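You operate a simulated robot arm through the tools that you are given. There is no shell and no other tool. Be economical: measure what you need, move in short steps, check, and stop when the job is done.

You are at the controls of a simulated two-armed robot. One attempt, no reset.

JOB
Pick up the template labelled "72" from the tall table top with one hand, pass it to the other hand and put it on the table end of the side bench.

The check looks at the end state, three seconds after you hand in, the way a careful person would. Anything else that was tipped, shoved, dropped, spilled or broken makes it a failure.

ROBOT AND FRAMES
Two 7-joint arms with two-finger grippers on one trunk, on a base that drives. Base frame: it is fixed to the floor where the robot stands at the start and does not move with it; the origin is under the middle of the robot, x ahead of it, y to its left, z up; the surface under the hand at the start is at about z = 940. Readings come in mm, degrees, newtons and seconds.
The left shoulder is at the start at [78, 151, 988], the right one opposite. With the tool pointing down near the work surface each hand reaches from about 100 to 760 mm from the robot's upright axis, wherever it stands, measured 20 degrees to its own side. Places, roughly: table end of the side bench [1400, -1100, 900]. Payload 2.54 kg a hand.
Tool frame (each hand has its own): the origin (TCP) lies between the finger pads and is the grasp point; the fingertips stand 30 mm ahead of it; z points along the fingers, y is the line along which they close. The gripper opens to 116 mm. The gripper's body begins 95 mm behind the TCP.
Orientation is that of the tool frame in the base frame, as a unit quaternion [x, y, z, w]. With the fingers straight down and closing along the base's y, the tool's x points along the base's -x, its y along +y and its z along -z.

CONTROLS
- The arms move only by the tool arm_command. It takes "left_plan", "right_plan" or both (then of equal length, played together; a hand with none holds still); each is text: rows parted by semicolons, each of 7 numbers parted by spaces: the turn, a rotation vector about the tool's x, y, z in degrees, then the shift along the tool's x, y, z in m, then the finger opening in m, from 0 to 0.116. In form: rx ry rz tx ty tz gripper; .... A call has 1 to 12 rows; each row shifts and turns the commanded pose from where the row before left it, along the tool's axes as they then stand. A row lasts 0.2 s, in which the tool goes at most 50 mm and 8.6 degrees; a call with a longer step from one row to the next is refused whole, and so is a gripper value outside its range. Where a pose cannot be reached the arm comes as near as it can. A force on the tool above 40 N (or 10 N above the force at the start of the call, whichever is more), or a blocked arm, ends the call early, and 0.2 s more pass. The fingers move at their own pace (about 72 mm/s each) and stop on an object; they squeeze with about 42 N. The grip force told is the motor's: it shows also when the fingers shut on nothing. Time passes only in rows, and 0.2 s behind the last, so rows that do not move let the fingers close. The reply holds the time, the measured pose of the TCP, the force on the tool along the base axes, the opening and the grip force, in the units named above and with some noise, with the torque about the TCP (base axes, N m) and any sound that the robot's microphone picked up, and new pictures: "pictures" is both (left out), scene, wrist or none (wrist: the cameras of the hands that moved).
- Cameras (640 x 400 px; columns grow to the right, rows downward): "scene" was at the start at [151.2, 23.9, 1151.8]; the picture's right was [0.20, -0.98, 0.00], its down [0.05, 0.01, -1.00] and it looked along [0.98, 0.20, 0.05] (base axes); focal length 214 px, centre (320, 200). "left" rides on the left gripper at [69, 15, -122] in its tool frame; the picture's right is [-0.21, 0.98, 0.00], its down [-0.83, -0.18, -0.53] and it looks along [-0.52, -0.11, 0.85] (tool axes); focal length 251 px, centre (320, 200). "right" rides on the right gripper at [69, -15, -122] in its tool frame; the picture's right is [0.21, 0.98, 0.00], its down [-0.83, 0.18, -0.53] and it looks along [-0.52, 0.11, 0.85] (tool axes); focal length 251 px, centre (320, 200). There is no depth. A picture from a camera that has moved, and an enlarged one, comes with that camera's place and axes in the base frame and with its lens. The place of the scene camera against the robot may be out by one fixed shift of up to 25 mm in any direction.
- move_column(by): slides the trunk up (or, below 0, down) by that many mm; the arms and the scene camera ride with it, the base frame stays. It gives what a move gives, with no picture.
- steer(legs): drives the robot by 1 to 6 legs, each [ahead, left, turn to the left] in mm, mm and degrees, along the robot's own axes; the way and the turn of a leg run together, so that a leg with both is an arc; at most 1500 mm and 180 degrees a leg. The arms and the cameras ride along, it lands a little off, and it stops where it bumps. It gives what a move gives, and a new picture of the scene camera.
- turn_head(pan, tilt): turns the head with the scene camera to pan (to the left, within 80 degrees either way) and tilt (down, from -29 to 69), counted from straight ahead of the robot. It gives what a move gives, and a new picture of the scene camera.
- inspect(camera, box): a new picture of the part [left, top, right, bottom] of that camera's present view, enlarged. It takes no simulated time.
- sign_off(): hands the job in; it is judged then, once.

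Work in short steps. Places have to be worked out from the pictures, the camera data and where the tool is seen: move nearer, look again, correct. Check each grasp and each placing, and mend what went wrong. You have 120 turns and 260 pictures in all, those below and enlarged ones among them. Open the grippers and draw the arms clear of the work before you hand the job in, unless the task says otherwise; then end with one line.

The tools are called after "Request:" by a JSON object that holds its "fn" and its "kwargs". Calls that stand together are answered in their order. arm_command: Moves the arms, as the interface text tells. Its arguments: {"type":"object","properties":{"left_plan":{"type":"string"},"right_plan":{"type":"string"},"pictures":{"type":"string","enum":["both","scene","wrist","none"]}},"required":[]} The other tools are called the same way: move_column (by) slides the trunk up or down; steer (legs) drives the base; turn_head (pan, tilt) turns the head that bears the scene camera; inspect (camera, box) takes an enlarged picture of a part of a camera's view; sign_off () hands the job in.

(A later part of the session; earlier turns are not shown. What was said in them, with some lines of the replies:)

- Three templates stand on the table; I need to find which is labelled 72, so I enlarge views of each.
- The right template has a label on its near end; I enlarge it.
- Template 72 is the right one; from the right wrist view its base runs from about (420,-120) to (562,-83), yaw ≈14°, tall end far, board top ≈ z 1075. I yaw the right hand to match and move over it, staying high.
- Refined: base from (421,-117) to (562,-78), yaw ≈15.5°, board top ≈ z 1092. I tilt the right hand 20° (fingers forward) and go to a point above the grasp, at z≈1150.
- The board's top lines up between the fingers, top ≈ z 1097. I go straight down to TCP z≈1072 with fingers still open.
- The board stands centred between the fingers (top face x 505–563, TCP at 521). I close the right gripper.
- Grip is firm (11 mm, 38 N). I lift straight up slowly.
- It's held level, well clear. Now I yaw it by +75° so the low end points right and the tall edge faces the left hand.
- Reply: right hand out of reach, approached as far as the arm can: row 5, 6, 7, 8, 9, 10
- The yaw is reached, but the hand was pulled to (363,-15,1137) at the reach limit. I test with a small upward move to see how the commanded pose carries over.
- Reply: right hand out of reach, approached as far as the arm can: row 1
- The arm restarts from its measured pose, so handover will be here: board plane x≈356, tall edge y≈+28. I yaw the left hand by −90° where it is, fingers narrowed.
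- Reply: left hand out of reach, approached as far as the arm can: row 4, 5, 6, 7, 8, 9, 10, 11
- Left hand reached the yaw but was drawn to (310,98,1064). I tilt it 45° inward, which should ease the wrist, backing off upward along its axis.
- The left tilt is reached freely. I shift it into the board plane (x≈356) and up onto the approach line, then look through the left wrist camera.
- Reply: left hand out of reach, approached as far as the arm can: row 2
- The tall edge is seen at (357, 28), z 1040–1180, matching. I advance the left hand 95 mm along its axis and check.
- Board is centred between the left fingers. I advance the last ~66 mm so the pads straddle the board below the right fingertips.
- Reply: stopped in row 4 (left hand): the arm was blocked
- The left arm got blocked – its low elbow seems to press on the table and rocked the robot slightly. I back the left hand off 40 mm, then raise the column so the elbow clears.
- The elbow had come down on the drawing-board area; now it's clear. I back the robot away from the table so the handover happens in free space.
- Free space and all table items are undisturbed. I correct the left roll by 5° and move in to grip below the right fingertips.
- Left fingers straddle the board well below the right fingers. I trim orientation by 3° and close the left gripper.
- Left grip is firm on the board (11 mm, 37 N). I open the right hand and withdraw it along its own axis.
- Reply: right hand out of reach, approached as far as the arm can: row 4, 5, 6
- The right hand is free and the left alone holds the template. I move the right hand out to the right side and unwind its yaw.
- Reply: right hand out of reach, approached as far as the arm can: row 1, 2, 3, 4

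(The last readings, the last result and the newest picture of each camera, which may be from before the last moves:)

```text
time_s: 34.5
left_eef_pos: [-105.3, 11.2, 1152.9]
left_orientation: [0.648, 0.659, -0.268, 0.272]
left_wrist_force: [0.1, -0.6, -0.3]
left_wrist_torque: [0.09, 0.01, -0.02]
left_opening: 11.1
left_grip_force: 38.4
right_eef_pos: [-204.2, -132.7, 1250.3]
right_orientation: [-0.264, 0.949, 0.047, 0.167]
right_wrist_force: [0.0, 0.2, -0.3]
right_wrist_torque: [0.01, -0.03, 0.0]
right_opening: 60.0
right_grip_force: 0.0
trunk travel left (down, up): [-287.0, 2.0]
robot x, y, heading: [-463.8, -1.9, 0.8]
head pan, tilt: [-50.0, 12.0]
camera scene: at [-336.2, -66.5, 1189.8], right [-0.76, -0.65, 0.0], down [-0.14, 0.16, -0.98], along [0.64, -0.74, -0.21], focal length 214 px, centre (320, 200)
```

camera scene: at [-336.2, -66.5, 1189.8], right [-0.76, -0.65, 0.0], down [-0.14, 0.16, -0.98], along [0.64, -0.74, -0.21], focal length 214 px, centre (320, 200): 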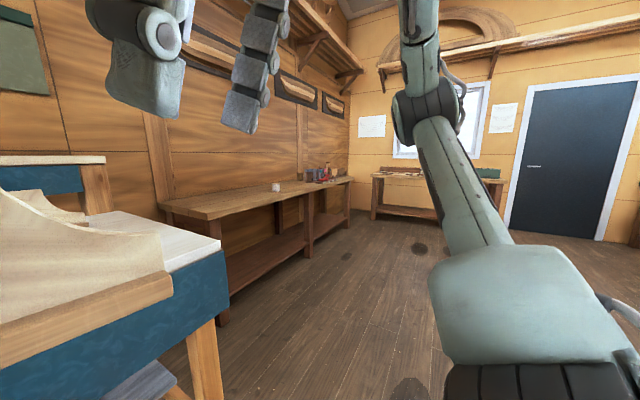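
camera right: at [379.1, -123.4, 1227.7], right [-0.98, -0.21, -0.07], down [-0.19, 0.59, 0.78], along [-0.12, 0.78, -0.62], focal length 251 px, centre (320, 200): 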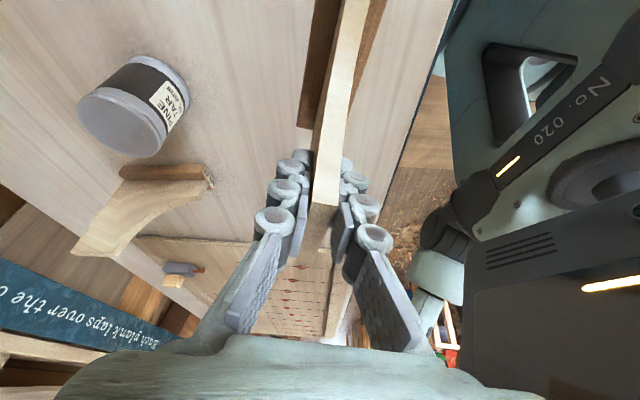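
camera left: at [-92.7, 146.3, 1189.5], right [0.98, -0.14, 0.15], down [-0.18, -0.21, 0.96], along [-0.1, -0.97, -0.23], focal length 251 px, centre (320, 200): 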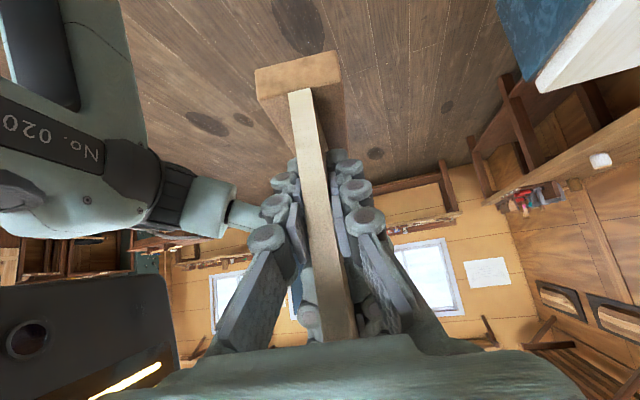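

The template is held securely. The bench runs along the back wall to the right; I strafe right past the table's corner and look at it head on.

Request:
{"fn": "steer", "kwargs": {"legs": [[0, -1100, 0]]}}

Request:
{"fn": "turn_head", "kwargs": {"pan": 10, "tilt": 15}}

```text
time_s: 45.4
left_eef_pos: [-87.7, -1090.6, 1152.3]
left_orientation: [0.646, 0.661, -0.266, 0.273]
left_wrist_force: [-0.1, 0.4, 0.5]
left_wrist_torque: [0.09, 0.04, 0.01]
left_opening: 11.3
left_grip_force: 38.5
right_eef_pos: [-185.8, -1236.2, 1249.8]
right_orientation: [-0.268, 0.948, 0.048, 0.167]
right_wrist_force: [0.5, 0.3, 0.1]
right_wrist_torque: [-0.02, 0.0, 0.01]
right_opening: 60.0
right_grip_force: 0.1
trunk travel left (down, up): [-287.0, 2.0]
robot x, y, heading: [-443.5, -1105.5, 1.2]
head pan, tilt: [-50.0, 12.0]
camera scene: at [-317.5, -1171.0, 1189.8], right [-0.75, -0.66, 0.0], down [-0.14, 0.16, -0.98], along [0.64, -0.74, -0.21], focal length 214 px, centre (320, 200)
```

scene: 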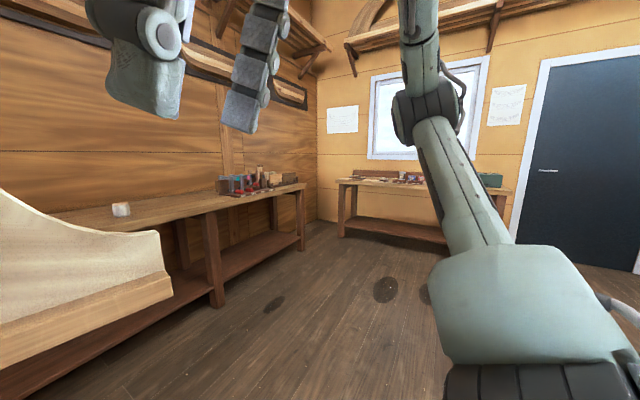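

```text
time_s: 46.7
left_eef_pos: [-87.4, -1090.9, 1150.9]
left_orientation: [0.645, 0.662, -0.266, 0.273]
left_wrist_force: [0.8, -0.2, 0.0]
left_wrist_torque: [0.1, -0.01, 0.02]
left_opening: 11.1
left_grip_force: 38.2
right_eef_pos: [-183.0, -1236.5, 1251.7]
right_orientation: [-0.263, 0.949, 0.051, 0.168]
right_wrist_force: [49.5, 14.3, 39.5]
right_wrist_torque: [-1.41, 8.03, -1.22]
right_opening: 60.0
right_grip_force: 0.1
trunk travel left (down, up): [-287.0, 2.0]
robot x, y, heading: [-442.3, -1109.2, 0.8]
head pan, tilt: [10.0, 15.0]
camera scene: at [-285.6, -1103.7, 1189.1], right [-0.03, -1.0, 0.0], down [-0.22, 0.01, -0.98], along [0.98, -0.03, -0.22], focal length 214 px, centre (320, 200)
```

scene: 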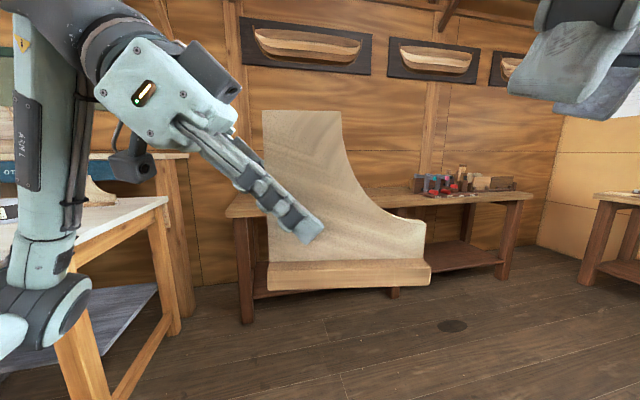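

The right gripper is touching the head (49 N). I move the right hand away to the right.

Request:
{"fn": "arm_command", "kwargs": {"right_plan": "0 0 0 -0.006 -0.03 0.01 0.06; 0 0 0 -0.006 -0.035 0.01 0.06; 0 0 0 -0.006 -0.035 0.01 0.06; 0 0 0 -0.006 -0.035 0.01 0.06; 0 0 0 -0.006 -0.035 0.01 0.06; 2.565 0 7.05 0 0 0 0.06; 2.565 0 7.05 0 0 0 0.06; 2.565 0 7.05 0 0 0 0.06; 2.565 0 7.05 0 0 0 0.06; 0 0 0 0 0 0 0.06", "pictures": "scene"}}

```text
time_s: 48.9
left_eef_pos: [-87.6, -1091.0, 1152.4]
left_orientation: [0.645, 0.662, -0.266, 0.273]
left_wrist_force: [-0.1, 0.4, -0.3]
left_wrist_torque: [0.07, 0.02, 0.0]
left_opening: 10.9
left_grip_force: 38.3
right_eef_pos: [-58.0, -1356.3, 1213.2]
right_orientation: [-0.011, 0.985, 0.002, 0.173]
right_wrist_force: [0.2, 0.3, -0.2]
right_wrist_torque: [-0.01, -0.01, 0.0]
right_opening: 59.9
right_grip_force: 0.2
trunk travel left (down, up): [-287.0, 2.0]
robot x, y, heading: [-445.2, -1106.4, 1.0]
head pan, tilt: [10.0, 15.0]
camera scene: at [-287.2, -1082.7, 1184.9], right [0.19, -0.98, 0.0], down [-0.25, -0.05, -0.97], along [0.95, 0.19, -0.26], focal length 214 px, centre (320, 200)
```

scene: 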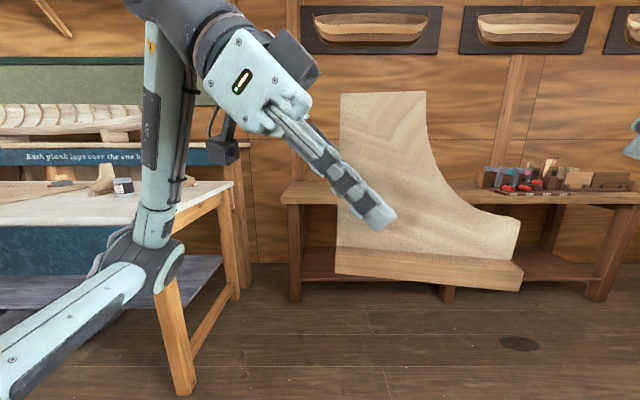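

Right arm is clear now. The left hand's sideways yaw limits reach, so I yaw it back +90° (low end of the template ahead, tall edge toward the robot), which suits placing over the bench front.

Request:
{"fn": "arm_command", "kwargs": {"left_plan": "-5.8 0 -5.8 0 0 0 0; -5.8 0 -5.8 0 0 0 0; -5.8 0 -5.8 0 0 0 0; -5.8 0 -5.8 0 0 0 0; -5.8 0 -5.8 0 0 0 0; -5.8 0 -5.8 0 0 0 0; -5.8 0 -5.8 0 0 0 0; -5.8 0 -5.8 0 0 0 0; -5.8 0 -5.8 0 0 0 0; -5.8 0 -5.8 0 0 0 0; -5.6 0 -5.6 0 0 0 0; 0 0 0 0 0 0 0", "pictures": "scene"}}

```text
time_s: 51.5
left_eef_pos: [-85.8, -1090.5, 1150.4]
left_orientation: [-0.015, 0.925, 0.006, 0.38]
left_wrist_force: [0.3, -0.9, -0.4]
left_wrist_torque: [0.01, 0.04, 0.0]
left_opening: 11.2
left_grip_force: 38.5
right_eef_pos: [-57.1, -1356.9, 1212.7]
right_orientation: [-0.012, 0.985, 0.003, 0.173]
right_wrist_force: [1.2, -1.1, 0.4]
right_wrist_torque: [0.05, 0.02, -0.01]
right_opening: 60.1
right_grip_force: 0.0
trunk travel left (down, up): [-287.0, 2.0]
robot x, y, heading: [-445.4, -1110.9, 1.0]
head pan, tilt: [10.0, 15.0]
camera scene: at [-288.4, -1088.5, 1204.5], right [0.13, -0.99, 0.0], down [-0.05, -0.01, -1.0], along [0.99, 0.13, -0.05], focal length 214 px, centre (320, 200)
```

scene: 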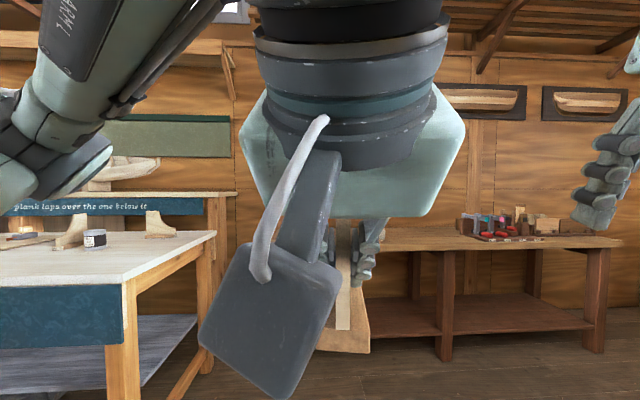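

The left wrist is near the head camera; I extend the left hand forward and a bit left to clear it.

Request:
{"fn": "arm_command", "kwargs": {"left_plan": "0 0 0 -0.025 0.02 0.025 0; 0 0 0 -0.028 0.02 0.028 0; 0 0 0 -0.028 0.02 0.028 0; 0 0 0 -0.028 0.02 0.028 0; 0 0 0 -0.028 0.02 0.028 0; 0 0 0 -0.014 0.02 0.014 0; 0 0 0 0 0 0 0", "pictures": "none"}}

Request:
{"fn": "turn_head", "kwargs": {"pan": -5, "tilt": 10}}

```text
time_s: 53.1
left_eef_pos: [122.9, -967.9, 1153.0]
left_orientation: [-0.01, 0.924, 0.006, 0.383]
left_wrist_force: [0.2, -0.3, -0.8]
left_wrist_torque: [0.01, 0.06, 0.02]
left_opening: 10.8
left_grip_force: 38.1
right_eef_pos: [-58.4, -1356.6, 1214.0]
right_orientation: [-0.013, 0.985, 0.004, 0.174]
right_wrist_force: [-0.9, -0.6, 0.0]
right_wrist_torque: [-0.01, 0.01, 0.0]
right_opening: 60.5
right_grip_force: 0.0
trunk travel left (down, up): [-287.0, 2.0]
robot x, y, heading: [-443.1, -1106.5, 1.1]
head pan, tilt: [10.0, 15.0]
```

```text
time_s: 53.8
left_eef_pos: [122.2, -968.1, 1152.6]
left_orientation: [-0.011, 0.924, 0.006, 0.383]
left_wrist_force: [0.3, 0.4, -0.4]
left_wrist_torque: [-0.02, 0.08, -0.01]
left_opening: 11.1
left_grip_force: 38.8
right_eef_pos: [-58.1, -1357.9, 1214.1]
right_orientation: [-0.013, 0.985, 0.004, 0.173]
right_wrist_force: [0.0, -0.7, -0.5]
right_wrist_torque: [-0.02, 0.03, 0.0]
right_opening: 59.8
right_grip_force: 0.1
trunk travel left (down, up): [-287.0, 2.0]
robot x, y, heading: [-442.6, -1111.1, 1.4]
head pan, tilt: [-5.0, 10.0]
camera scene: at [-286.0, -1106.8, 1193.0], right [-0.07, -1.0, 0.0], down [-0.17, 0.01, -0.98], along [0.98, -0.06, -0.17], focal length 214 px, centre (320, 200)
```

scene: 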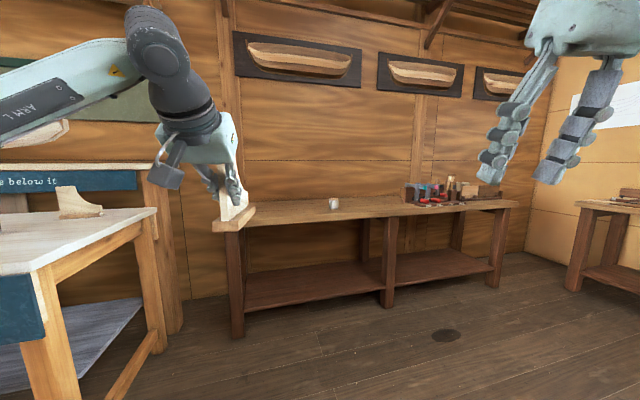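

Clear view: the bench front runs from about (1070,-600) to (1320,-1775), yawed ≈10°, with a cup near (1480,-1330). I aim for roughly (1330,-1000) and drive ahead part way.

Request:
{"fn": "steer", "kwargs": {"legs": [[850, 0, 0], [0, 0, 9]]}}

Request:
{"fn": "turn_head", "kwargs": {"pan": -10, "tilt": 25}}

```text
time_s: 59.0
left_eef_pos: [942.6, -864.5, 1153.5]
left_orientation: [-0.081, 0.92, 0.036, 0.381]
left_wrist_force: [-0.7, 0.7, -2.0]
left_wrist_torque: [-0.01, 0.07, 0.0]
left_opening: 10.8
left_grip_force: 38.3
right_eef_pos: [824.2, -1276.4, 1213.3]
right_orientation: [-0.089, 0.981, 0.016, 0.173]
right_wrist_force: [0.0, 0.0, 0.5]
right_wrist_torque: [-0.04, -0.01, 0.03]
right_opening: 60.2
right_grip_force: 0.1
trunk travel left (down, up): [-287.0, 2.0]
robot x, y, heading: [404.9, -1093.1, 10.0]
head pan, tilt: [-5.0, 10.0]
camera scene: at [561.5, -1065.2, 1193.1], right [0.09, -1.0, 0.0], down [-0.17, -0.02, -0.98], along [0.98, 0.09, -0.17], focal length 214 px, centre (320, 200)
```

scene: 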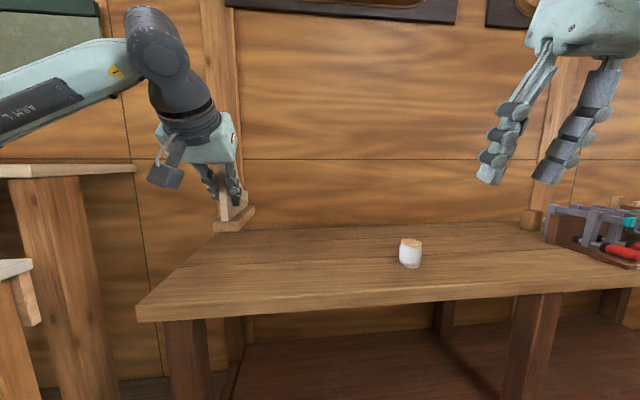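

```text
time_s: 59.8
left_eef_pos: [941.9, -865.3, 1152.7]
left_orientation: [-0.082, 0.92, 0.036, 0.381]
left_wrist_force: [0.0, -1.1, -2.0]
left_wrist_torque: [0.0, 0.05, 0.0]
left_opening: 11.0
left_grip_force: 37.7
right_eef_pos: [825.0, -1278.3, 1213.9]
right_orientation: [-0.089, 0.981, 0.016, 0.173]
right_wrist_force: [-0.1, -0.6, 0.9]
right_wrist_torque: [0.04, 0.02, 0.0]
right_opening: 60.2
right_grip_force: 0.0
trunk travel left (down, up): [-287.0, 2.0]
robot x, y, heading: [406.8, -1093.9, 10.1]
head pan, tilt: [-10.0, 25.0]
camera scene: at [561.1, -1073.6, 1168.8], right [0.0, -1.0, 0.0], down [-0.42, 0.0, -0.91], along [0.91, 0.0, -0.42], focal length 214 px, centre (320, 200)
```

scene: 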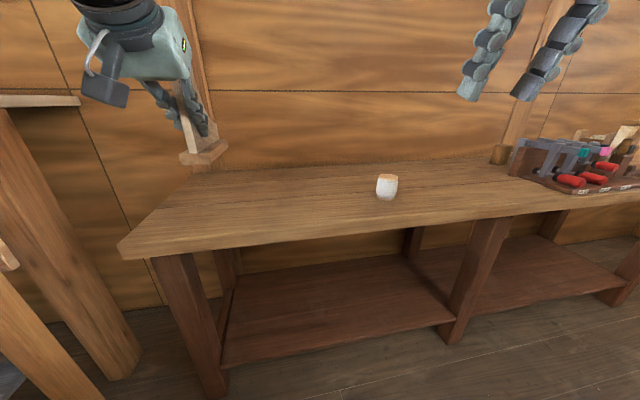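

Bench top looks to be z≈860–900, cup at about (1280,-1315). I retract the right hand a little, then drive so the template centre comes to about (1300,-970).

Request:
{"fn": "arm_command", "kwargs": {"right_plan": "0 0 0 0.03 0 -0.012 0.06; 0 0 0 0.03 0 -0.012 0.06; 0 0 0 0.03 0 -0.012 0.06; 0 0 0 0.03 0 -0.012 0.06", "pictures": "none"}}

Request:
{"fn": "steer", "kwargs": {"legs": [[0, -167, 0], [283, 0, 0]]}}

Request:
{"fn": "turn_head", "kwargs": {"pan": 15, "tilt": 40}}

```text
time_s: 60.8
left_eef_pos: [940.9, -865.1, 1154.2]
left_orientation: [-0.081, 0.92, 0.036, 0.381]
left_wrist_force: [0.1, 0.4, -2.2]
left_wrist_torque: [0.0, 0.08, 0.01]
left_opening: 11.2
left_grip_force: 38.3
right_eef_pos: [706.1, -1283.5, 1205.3]
right_orientation: [-0.089, 0.981, 0.017, 0.174]
right_wrist_force: [0.7, -0.2, 0.5]
right_wrist_torque: [0.04, 0.0, -0.03]
right_opening: 60.1
right_grip_force: 0.0
right hand out of reach, approached as far as the arm can: row 3, 4
trunk travel left (down, up): [-287.0, 2.0]
robot x, y, heading: [404.5, -1089.0, 10.0]
head pan, tilt: [-10.0, 25.0]
```

```text
time_s: 64.7
left_eef_pos: [1257.4, -981.4, 1152.9]
left_orientation: [-0.082, 0.92, 0.036, 0.381]
left_wrist_force: [0.2, 0.0, -2.2]
left_wrist_torque: [-0.02, 0.07, 0.01]
left_opening: 10.8
left_grip_force: 38.2
right_eef_pos: [1022.8, -1399.5, 1205.3]
right_orientation: [-0.089, 0.981, 0.017, 0.173]
right_wrist_force: [1.3, 0.5, 0.2]
right_wrist_torque: [0.01, 0.02, 0.03]
right_opening: 60.0
right_grip_force: 0.1
trunk travel left (down, up): [-287.0, 2.0]
robot x, y, heading: [720.5, -1208.3, 10.3]
head pan, tilt: [-10.0, 25.0]
camera scene: at [876.7, -1189.9, 1168.6], right [0.0, -1.0, 0.0], down [-0.42, 0.0, -0.91], along [0.91, 0.0, -0.42], focal length 214 px, centre (320, 200)
```

scene: 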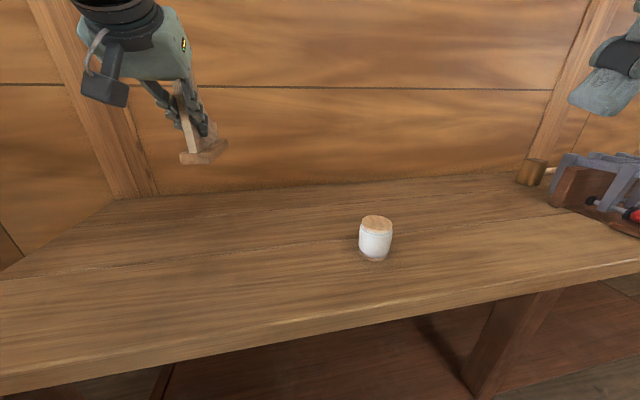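

```text
time_s: 65.5
left_eef_pos: [1257.2, -981.3, 1153.1]
left_orientation: [-0.082, 0.92, 0.036, 0.381]
left_wrist_force: [-0.5, 0.4, -1.7]
left_wrist_torque: [0.0, 0.1, -0.03]
left_opening: 11.1
left_grip_force: 38.6
right_eef_pos: [1021.2, -1400.2, 1205.0]
right_orientation: [-0.09, 0.981, 0.017, 0.173]
right_wrist_force: [0.3, 0.4, -0.4]
right_wrist_torque: [0.03, 0.06, -0.01]
right_opening: 60.0
right_grip_force: 0.0
trunk travel left (down, up): [-287.0, 2.0]
robot x, y, heading: [719.7, -1207.4, 9.9]
head pan, tilt: [15.0, 40.0]
camera scene: at [861.0, -1154.2, 1145.4], right [0.42, -0.91, 0.0], down [-0.58, -0.27, -0.77], along [0.69, 0.33, -0.64], focal length 214 px, centre (320, 200)
```

scene: 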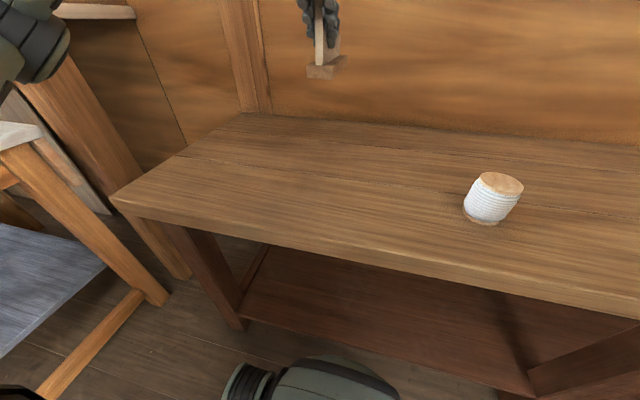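

Triangulation gives the cup at (1244,-1307) and bench top z≈861–878; the template now hangs over about (1307,-972). I strafe 45 mm right, then lower the column 165 mm and check.

Request:
{"fn": "steer", "kwargs": {"legs": [[0, -45, 0]]}}

Request:
{"fn": "move_column", "kwargs": {"by": -165}}

Request:
{"fn": "inspect", "kwargs": {"camera": "left", "box": [0, 0, 640, 400]}}

Request:
{"fn": "turn_head", "kwargs": {"pan": 12, "tilt": 25}}

```text
time_s: 66.6
left_eef_pos: [1264.3, -1025.2, 1152.2]
left_orientation: [-0.083, 0.92, 0.036, 0.381]
left_wrist_force: [0.1, 0.1, -1.3]
left_wrist_torque: [0.02, 0.08, 0.0]
left_opening: 10.9
left_grip_force: 38.4
right_eef_pos: [1030.0, -1443.4, 1206.0]
right_orientation: [-0.09, 0.981, 0.017, 0.173]
right_wrist_force: [0.4, -1.0, 0.0]
right_wrist_torque: [0.01, 0.01, 0.02]
right_opening: 60.1
right_grip_force: 0.0
trunk travel left (down, up): [-287.0, 2.0]
robot x, y, heading: [731.1, -1252.2, 10.0]
head pan, tilt: [15.0, 40.0]
camera scene: at [868.7, -1197.4, 1145.4], right [0.42, -0.91, 0.0], down [-0.58, -0.27, -0.77], along [0.69, 0.33, -0.64], focal length 214 px, centre (320, 200)
```

scene: 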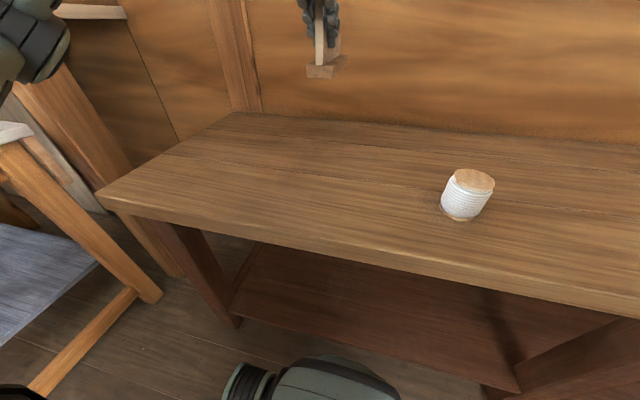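

```text
time_s: 68.5
left_eef_pos: [1263.7, -1023.9, 987.7]
left_orientation: [-0.083, 0.92, 0.037, 0.381]
left_wrist_force: [-0.1, 0.0, -1.2]
left_wrist_torque: [-0.02, 0.06, 0.02]
left_opening: 11.1
left_grip_force: 37.9
right_eef_pos: [1030.5, -1443.4, 1041.1]
right_orientation: [-0.09, 0.981, 0.018, 0.173]
right_wrist_force: [0.4, -0.5, 0.3]
right_wrist_torque: [-0.01, -0.02, -0.03]
right_opening: 60.1
right_grip_force: 0.1
trunk travel left (down, up): [-122.0, 167.0]
robot x, y, heading: [723.9, -1252.5, 10.1]
head pan, tilt: [15.0, 40.0]
```

```text
1.00 times, centred on (320, 200) of left (not enlarged: the box is as wide or as high as the picture)
camera zoom: at [1129.3, -1033.7, 1025.0], right [-0.03, 0.99, 0.16], down [0.24, -0.15, 0.96], along [0.97, 0.06, -0.23], focal length 251 px, centre (320, 200)
```

zoom: 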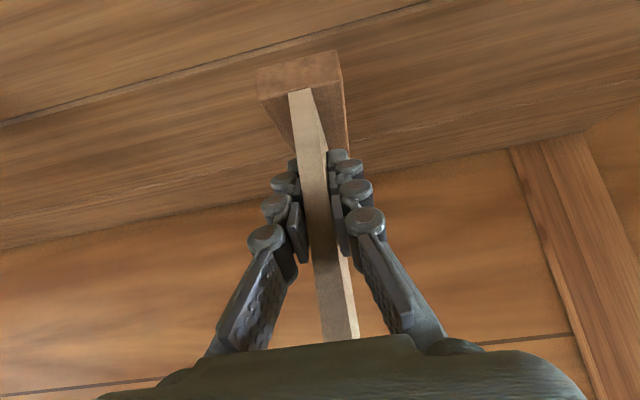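

```text
time_s: 69.3
left_eef_pos: [1264.5, -1024.7, 988.6]
left_orientation: [-0.083, 0.92, 0.037, 0.382]
left_wrist_force: [0.8, -0.4, -1.3]
left_wrist_torque: [0.0, 0.02, -0.03]
left_opening: 11.0
left_grip_force: 38.6
right_eef_pos: [1029.3, -1442.3, 1040.3]
right_orientation: [-0.09, 0.981, 0.017, 0.173]
right_wrist_force: [0.4, 0.1, -0.4]
right_wrist_torque: [-0.01, -0.01, -0.03]
right_opening: 60.1
right_grip_force: 0.0
trunk travel left (down, up): [-122.0, 167.0]
robot x, y, heading: [724.2, -1253.0, 10.2]
head pan, tilt: [12.0, 25.0]
camera scene: at [877.0, -1198.4, 1003.6], right [0.38, -0.93, 0.0], down [-0.39, -0.16, -0.91], along [0.84, 0.34, -0.42], focal length 214 px, centre (320, 200)
```

scene: 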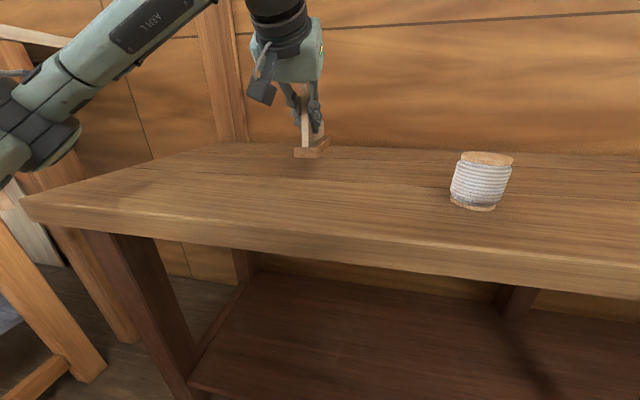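

Template is level over the bench, bottom ≈ z 920, bench ≈ 870. I lower the column another 30 mm and look closely at the gap.

Request:
{"fn": "move_column", "kwargs": {"by": -30}}

Request:
{"fn": "inspect", "kwargs": {"camera": "scene", "box": [240, 60, 400, 180]}}

Request:
{"fn": "inspect", "kwargs": {"camera": "left", "box": [200, 20, 440, 170]}}

```text
time_s: 70.0
left_eef_pos: [1265.3, -1024.8, 959.0]
left_orientation: [-0.082, 0.92, 0.036, 0.381]
left_wrist_force: [-1.3, -0.1, -2.0]
left_wrist_torque: [-0.03, 0.06, 0.01]
left_opening: 11.0
left_grip_force: 37.7
right_eef_pos: [1029.5, -1442.6, 1011.3]
right_orientation: [-0.089, 0.981, 0.017, 0.173]
right_wrist_force: [0.1, -0.6, 0.7]
right_wrist_torque: [-0.03, -0.01, 0.0]
right_opening: 60.2
right_grip_force: 0.0
trunk travel left (down, up): [-92.0, 197.0]
robot x, y, heading: [729.2, -1251.2, 10.0]
head pan, tilt: [12.0, 25.0]
```

```text
3.33 times, centred on (320, 120) of scene
camera zoom: at [876.9, -1198.4, 973.8], right [0.38, -0.93, 0.0], down [-0.39, -0.16, -0.91], along [0.84, 0.34, -0.42], focal length 715 px, centre (320, 467)
```

zoom: 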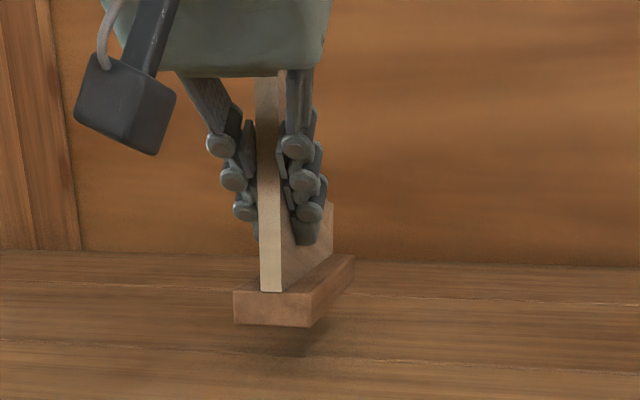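

```text
2.67 times, centred on (320, 95) of left
camera zoom: at [1129.2, -1033.8, 995.0], right [-0.03, 0.99, 0.16], down [0.24, -0.15, 0.96], along [0.97, 0.06, -0.23], focal length 670 px, centre (320, 480)
```

zoom: 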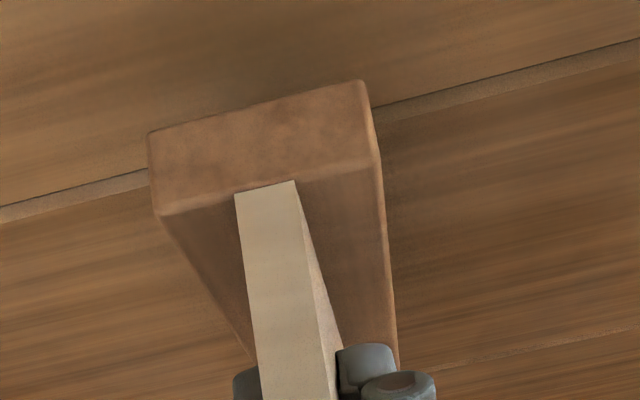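

The shadow shows a gap of about 15–25 mm. I lower by arm in 3 mm rows, watching the force.

Request:
{"fn": "arm_command", "kwargs": {"left_plan": "0 0 0 0.0021 0 0.0021 0; 0 0 0 0.0021 0 0.0021 0; 0 0 0 0.0021 0 0.0021 0; 0 0 0 0.0021 0 0.0021 0; 0 0 0 0 0 0 0", "pictures": "none"}}

Request:
{"fn": "inspect", "kwargs": {"camera": "scene", "box": [260, 100, 380, 180]}}

```text
time_s: 71.2
left_eef_pos: [1263.6, -1025.0, 947.1]
left_orientation: [-0.083, 0.92, 0.036, 0.381]
left_wrist_force: [-0.2, -0.3, -1.5]
left_wrist_torque: [-0.02, 0.08, -0.02]
left_opening: 11.2
left_grip_force: 38.2
right_eef_pos: [1029.6, -1442.7, 1009.9]
right_orientation: [-0.089, 0.981, 0.018, 0.173]
right_wrist_force: [0.0, 0.6, -0.4]
right_wrist_torque: [0.0, -0.02, 0.02]
right_opening: 60.2
right_grip_force: 0.1
trunk travel left (down, up): [-92.0, 197.0]
robot x, y, heading: [724.4, -1249.0, 9.8]
head pan, tilt: [12.0, 25.0]
```

```text
5.00 times, centred on (320, 140) of scene
camera zoom: at [877.0, -1198.4, 973.7], right [0.38, -0.93, 0.0], down [-0.39, -0.16, -0.91], along [0.84, 0.34, -0.42], focal length 1072 px, centre (320, 500)
```

zoom: 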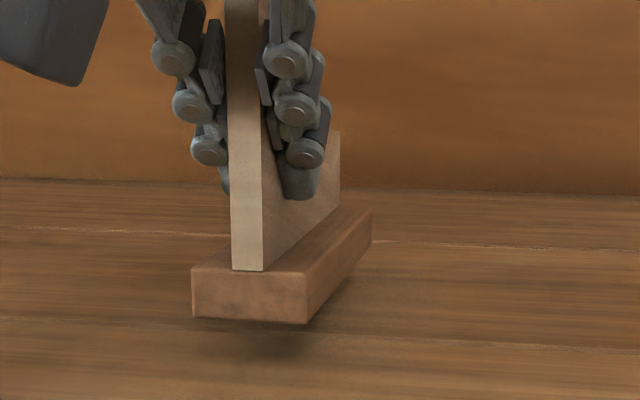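

Still a small gap, no contact force. I continue in 2.5 mm rows.

Request:
{"fn": "arm_command", "kwargs": {"left_plan": "0 0 0 0.00177 0 0.00177 0; 0 0 0 0.00177 0 0.00177 0; 0 0 0 0.00177 0 0.00177 0; 0 0 0 0.00177 0 0.00177 0; 0 0 0 0 0 0 0", "pictures": "none"}}

Request:
{"fn": "inspect", "kwargs": {"camera": "scene", "box": [260, 100, 380, 180]}}

```text
time_s: 72.4
left_eef_pos: [1265.2, -1024.4, 934.9]
left_orientation: [-0.083, 0.92, 0.037, 0.381]
left_wrist_force: [0.6, -0.3, -1.7]
left_wrist_torque: [0.0, 0.08, -0.01]
left_opening: 11.0
left_grip_force: 38.5
right_eef_pos: [1029.0, -1442.3, 1009.9]
right_orientation: [-0.09, 0.981, 0.018, 0.173]
right_wrist_force: [-0.5, -0.1, -0.2]
right_wrist_torque: [0.0, 0.03, 0.0]
right_opening: 60.0
right_grip_force: 0.1
trunk travel left (down, up): [-92.0, 197.0]
robot x, y, heading: [728.0, -1250.5, 10.2]
head pan, tilt: [12.0, 25.0]
```

```text
5.00 times, centred on (320, 140) of scene
camera zoom: at [877.0, -1198.4, 973.7], right [0.38, -0.93, 0.0], down [-0.39, -0.16, -0.91], along [0.84, 0.34, -0.42], focal length 1072 px, centre (320, 500)
```

zoom: 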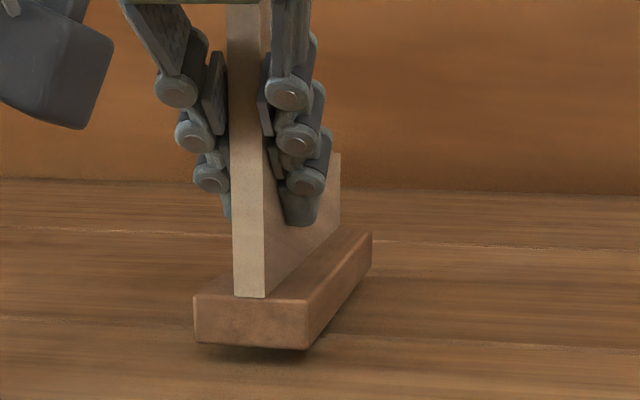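

Very close now (a few mm). I go down in 1.5 mm rows.

Request:
{"fn": "arm_command", "kwargs": {"left_plan": "0 0 0 0.00106 0 0.00106 0; 0 0 0 0.00106 0 0.00106 0; 0 0 0 0.00106 0 0.00106 0; 0 0 0 0 0 0 0", "pictures": "none"}}

Request:
{"fn": "inspect", "kwargs": {"camera": "scene", "box": [260, 100, 380, 180]}}

```text
time_s: 73.4
left_eef_pos: [1265.3, -1023.9, 931.0]
left_orientation: [-0.082, 0.921, 0.036, 0.38]
left_wrist_force: [0.3, -0.6, -2.0]
left_wrist_torque: [-0.01, 0.05, 0.03]
left_opening: 11.2
left_grip_force: 38.5
right_eef_pos: [1030.0, -1442.7, 1011.2]
right_orientation: [-0.09, 0.981, 0.017, 0.174]
right_wrist_force: [0.2, -0.1, -0.5]
right_wrist_torque: [-0.02, -0.01, 0.01]
right_opening: 60.0
right_grip_force: 0.0
trunk travel left (down, up): [-92.0, 197.0]
robot x, y, heading: [724.9, -1248.7, 10.1]
head pan, tilt: [12.0, 25.0]
```

```text
5.00 times, centred on (320, 140) of scene
camera zoom: at [877.0, -1198.4, 973.7], right [0.38, -0.93, 0.0], down [-0.39, -0.16, -0.91], along [0.84, 0.34, -0.42], focal length 1072 px, centre (320, 500)
```

zoom: 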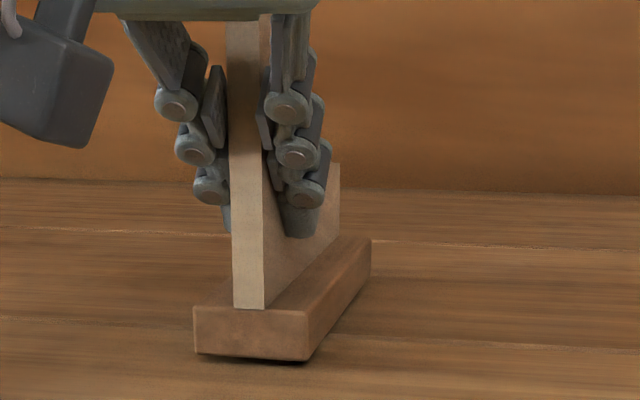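

Request:
{"fn": "arm_command", "kwargs": {"left_plan": "0 0 0 0.0007 0 0.0007 0; 0 0 0 0.0007 0 0.0007 0; 0 0 0 0.0007 0 0.0007 0; 0 0 0 0 0 0 0", "pictures": "none"}}

Request:
{"fn": "inspect", "kwargs": {"camera": "scene", "box": [260, 100, 380, 180]}}

```text
time_s: 74.4
left_eef_pos: [1265.6, -1024.8, 929.4]
left_orientation: [-0.083, 0.92, 0.037, 0.382]
left_wrist_force: [1.2, 0.6, -1.3]
left_wrist_torque: [0.01, -0.16, 0.02]
left_opening: 11.1
left_grip_force: 38.6
right_eef_pos: [1029.1, -1442.9, 1011.2]
right_orientation: [-0.09, 0.981, 0.018, 0.173]
right_wrist_force: [-0.2, -0.8, -0.3]
right_wrist_torque: [0.02, 0.03, -0.01]
right_opening: 59.9
right_grip_force: 0.2
trunk travel left (down, up): [-92.0, 197.0]
robot x, y, heading: [727.9, -1249.8, 10.2]
head pan, tilt: [12.0, 25.0]
```

```text
5.00 times, centred on (320, 140) of scene
camera zoom: at [876.9, -1198.4, 973.7], right [0.38, -0.93, 0.0], down [-0.39, -0.16, -0.91], along [0.84, 0.34, -0.42], focal length 1072 px, centre (320, 500)
```

zoom: 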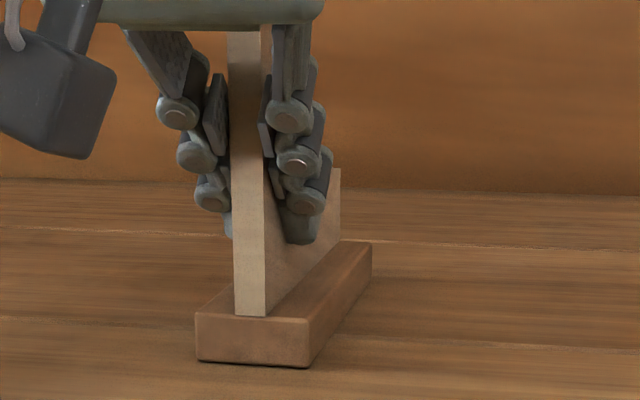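

Contact is starting (torque changed, shadow closed). One more millimetre, then I open the fingers.

Request:
{"fn": "arm_command", "kwargs": {"left_plan": "0 0 0 0.0006 0 0.0006 0; 0 0 0 0.0006 0 0.0006 0; 0 0 0 0 0 0 0", "pictures": "none"}}

Request:
{"fn": "arm_command", "kwargs": {"left_plan": "0 0 0 0 0 0 0.014; 0 0 0 0 0 0 0.02; 0 0 0 0 0 0 0.04; 0 0 0 0 0 0 0.06; 0 0 0 0 0 0 0.06", "pictures": "both"}}

```text
time_s: 75.2
left_eef_pos: [1265.2, -1024.1, 928.1]
left_orientation: [-0.082, 0.92, 0.035, 0.383]
left_wrist_force: [-0.9, -0.1, 5.2]
left_wrist_torque: [0.13, -0.73, 0.06]
left_opening: 11.1
left_grip_force: 38.1
right_eef_pos: [1028.5, -1442.1, 1012.3]
right_orientation: [-0.089, 0.981, 0.017, 0.173]
right_wrist_force: [-0.3, -0.4, -0.2]
right_wrist_torque: [0.0, -0.01, -0.01]
right_opening: 60.1
right_grip_force: 0.0
trunk travel left (down, up): [-92.0, 197.0]
robot x, y, heading: [724.0, -1252.5, 10.0]
head pan, tilt: [12.0, 25.0]
```

```text
time_s: 76.4
left_eef_pos: [1264.6, -1024.8, 927.9]
left_orientation: [-0.082, 0.92, 0.036, 0.381]
left_wrist_force: [-0.4, -0.1, -0.2]
left_wrist_torque: [0.0, -0.03, -0.01]
left_opening: 60.1
left_grip_force: 0.1
right_eef_pos: [1030.5, -1442.7, 1010.6]
right_orientation: [-0.089, 0.981, 0.017, 0.173]
right_wrist_force: [0.3, -1.0, -0.6]
right_wrist_torque: [0.02, 0.0, 0.01]
right_opening: 60.1
right_grip_force: 0.1
trunk travel left (down, up): [-92.0, 197.0]
robot x, y, heading: [726.5, -1252.1, 10.3]
head pan, tilt: [12.0, 25.0]
camera scene: at [876.9, -1198.5, 973.7], right [0.38, -0.93, 0.0], down [-0.39, -0.16, -0.91], along [0.84, 0.34, -0.42], focal length 214 px, centre (320, 200)
camera left: at [1129.9, -1034.0, 963.7], right [-0.03, 0.99, 0.16], down [0.24, -0.15, 0.96], along [0.97, 0.06, -0.23], focal length 251 px, centre (320, 200)
```

scene: 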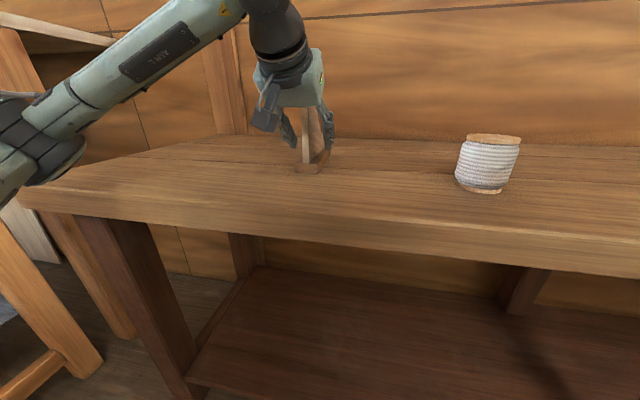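
left: 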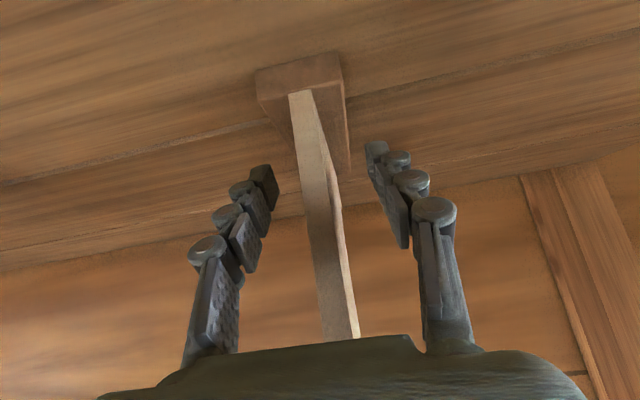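

The template stands free on the bench. I withdraw the left hand straight back along its axis.

Request:
{"fn": "arm_command", "kwargs": {"left_plan": "0 0 0 0 0 -0.02 0.06; 0 0 0 0 0 -0.03 0.06; 0 0 0 0 0 -0.035 0.06; 0 0 0 0 0 -0.035 0.06; 0 0 0 0 0 -0.03 0.06; 0 0 0 0 0 0 0.06", "pictures": "scene"}}

```text
time_s: 77.8
left_eef_pos: [1159.1, -1043.5, 1031.2]
left_orientation: [-0.082, 0.92, 0.036, 0.381]
left_wrist_force: [0.2, 0.1, -0.2]
left_wrist_torque: [-0.02, 0.02, -0.01]
left_opening: 60.2
left_grip_force: 0.1
right_eef_pos: [1029.2, -1443.0, 1010.6]
right_orientation: [-0.089, 0.981, 0.018, 0.173]
right_wrist_force: [-0.6, 0.2, 0.3]
right_wrist_torque: [0.0, -0.06, 0.04]
right_opening: 60.0
right_grip_force: 0.1
trunk travel left (down, up): [-92.0, 197.0]
robot x, y, heading: [726.7, -1250.5, 10.2]
head pan, tilt: [12.0, 25.0]
camera scene: at [876.8, -1198.5, 973.7], right [0.38, -0.93, 0.0], down [-0.39, -0.16, -0.91], along [0.84, 0.34, -0.42], focal length 214 px, centre (320, 200)
```

scene: 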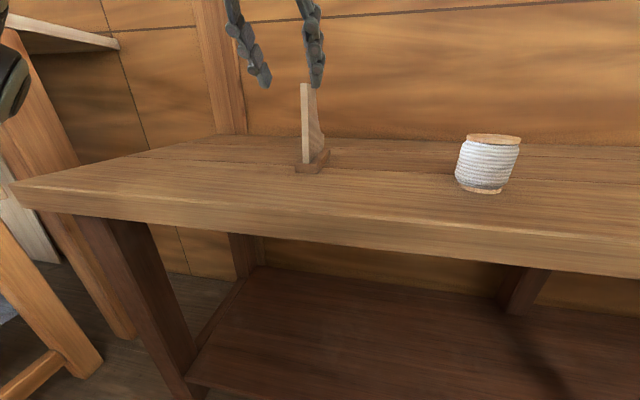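

The template stands upright. I raise the column, back the robot off, and take a final look at the bench and the table.

Request:
{"fn": "move_column", "kwargs": {"by": 120}}

Request:
{"fn": "steer", "kwargs": {"legs": [[-450, 0, 0]]}}

Request:
{"fn": "turn_head", "kwargs": {"pan": 50, "tilt": 10}}

```text
time_s: 79.3
left_eef_pos: [1159.4, -1043.4, 1150.7]
left_orientation: [-0.083, 0.92, 0.037, 0.381]
left_wrist_force: [0.2, -0.3, -1.3]
left_wrist_torque: [0.03, -0.01, -0.01]
left_opening: 60.0
left_grip_force: 0.0
right_eef_pos: [1029.4, -1443.2, 1131.3]
right_orientation: [-0.089, 0.981, 0.017, 0.173]
right_wrist_force: [0.2, -0.8, 1.3]
right_wrist_torque: [0.0, 0.0, 0.0]
right_opening: 59.9
right_grip_force: 0.0
trunk travel left (down, up): [-212.0, 77.0]
robot x, y, heading: [724.5, -1252.3, 10.1]
head pan, tilt: [12.0, 25.0]
```

```text
time_s: 82.1
left_eef_pos: [716.6, -1123.1, 1151.4]
left_orientation: [-0.081, 0.92, 0.036, 0.382]
left_wrist_force: [0.0, -0.3, 0.4]
left_wrist_torque: [-0.01, 0.0, 0.02]
left_opening: 59.8
left_grip_force: 0.0
right_eef_pos: [586.0, -1522.1, 1129.7]
right_orientation: [-0.089, 0.981, 0.017, 0.173]
right_wrist_force: [-0.2, -0.2, 0.2]
right_wrist_torque: [0.02, 0.01, -0.02]
right_opening: 59.9
right_grip_force: 0.0
trunk travel left (down, up): [-212.0, 77.0]
robot x, y, heading: [286.5, -1332.6, 10.0]
head pan, tilt: [12.0, 25.0]
camera scene: at [434.5, -1277.5, 1093.8], right [0.38, -0.93, 0.0], down [-0.39, -0.16, -0.91], along [0.84, 0.34, -0.42], focal length 214 px, centre (320, 200)
```

scene: 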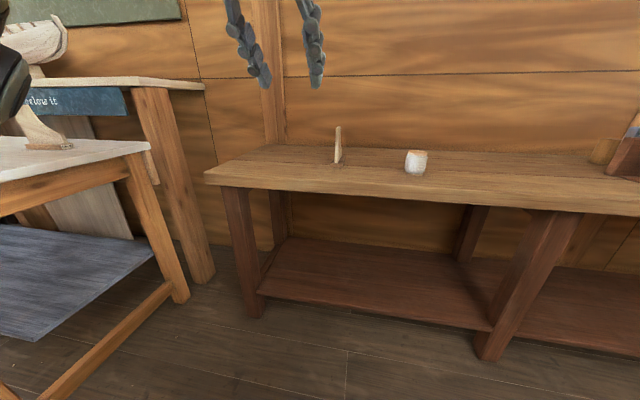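

```text
time_s: 83.1
left_eef_pos: [718.5, -1123.2, 1151.3]
left_orientation: [-0.08, 0.92, 0.035, 0.382]
left_wrist_force: [0.2, 0.6, 0.2]
left_wrist_torque: [0.01, -0.02, -0.01]
left_opening: 60.0
left_grip_force: 0.0
right_eef_pos: [587.5, -1521.2, 1131.4]
right_orientation: [-0.088, 0.981, 0.017, 0.173]
right_wrist_force: [-0.3, 0.0, 0.7]
right_wrist_torque: [-0.02, 0.02, 0.0]
right_opening: 60.1
right_grip_force: 0.1
trunk travel left (down, up): [-212.0, 77.0]
robot x, y, heading: [289.2, -1332.6, 10.2]
head pan, tilt: [50.0, 10.0]
camera scene: at [395.9, -1231.5, 1118.1], right [0.87, -0.5, 0.0], down [-0.09, -0.15, -0.98], along [0.49, 0.85, -0.17], focal length 214 px, centre (320, 200)
```

scene: 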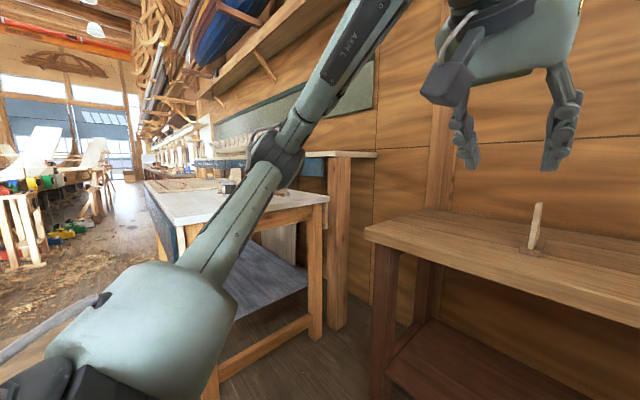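

The template stands upright on the table end of the bench, the cup is untouched, both grippers are open and clear. I hand in.

Request:
{"fn": "sign_off", "kwargs": {}}

```text
The job is handed in.
```

Template 72 was picked up with the right hand, passed to the left, and set upright on the table end of the side bench, about 400 mm in from the end. The left elbow pressed briefly on something over the tall table during the handover; nothing looked moved in later pictures, though I didn't check the drawing board closely.
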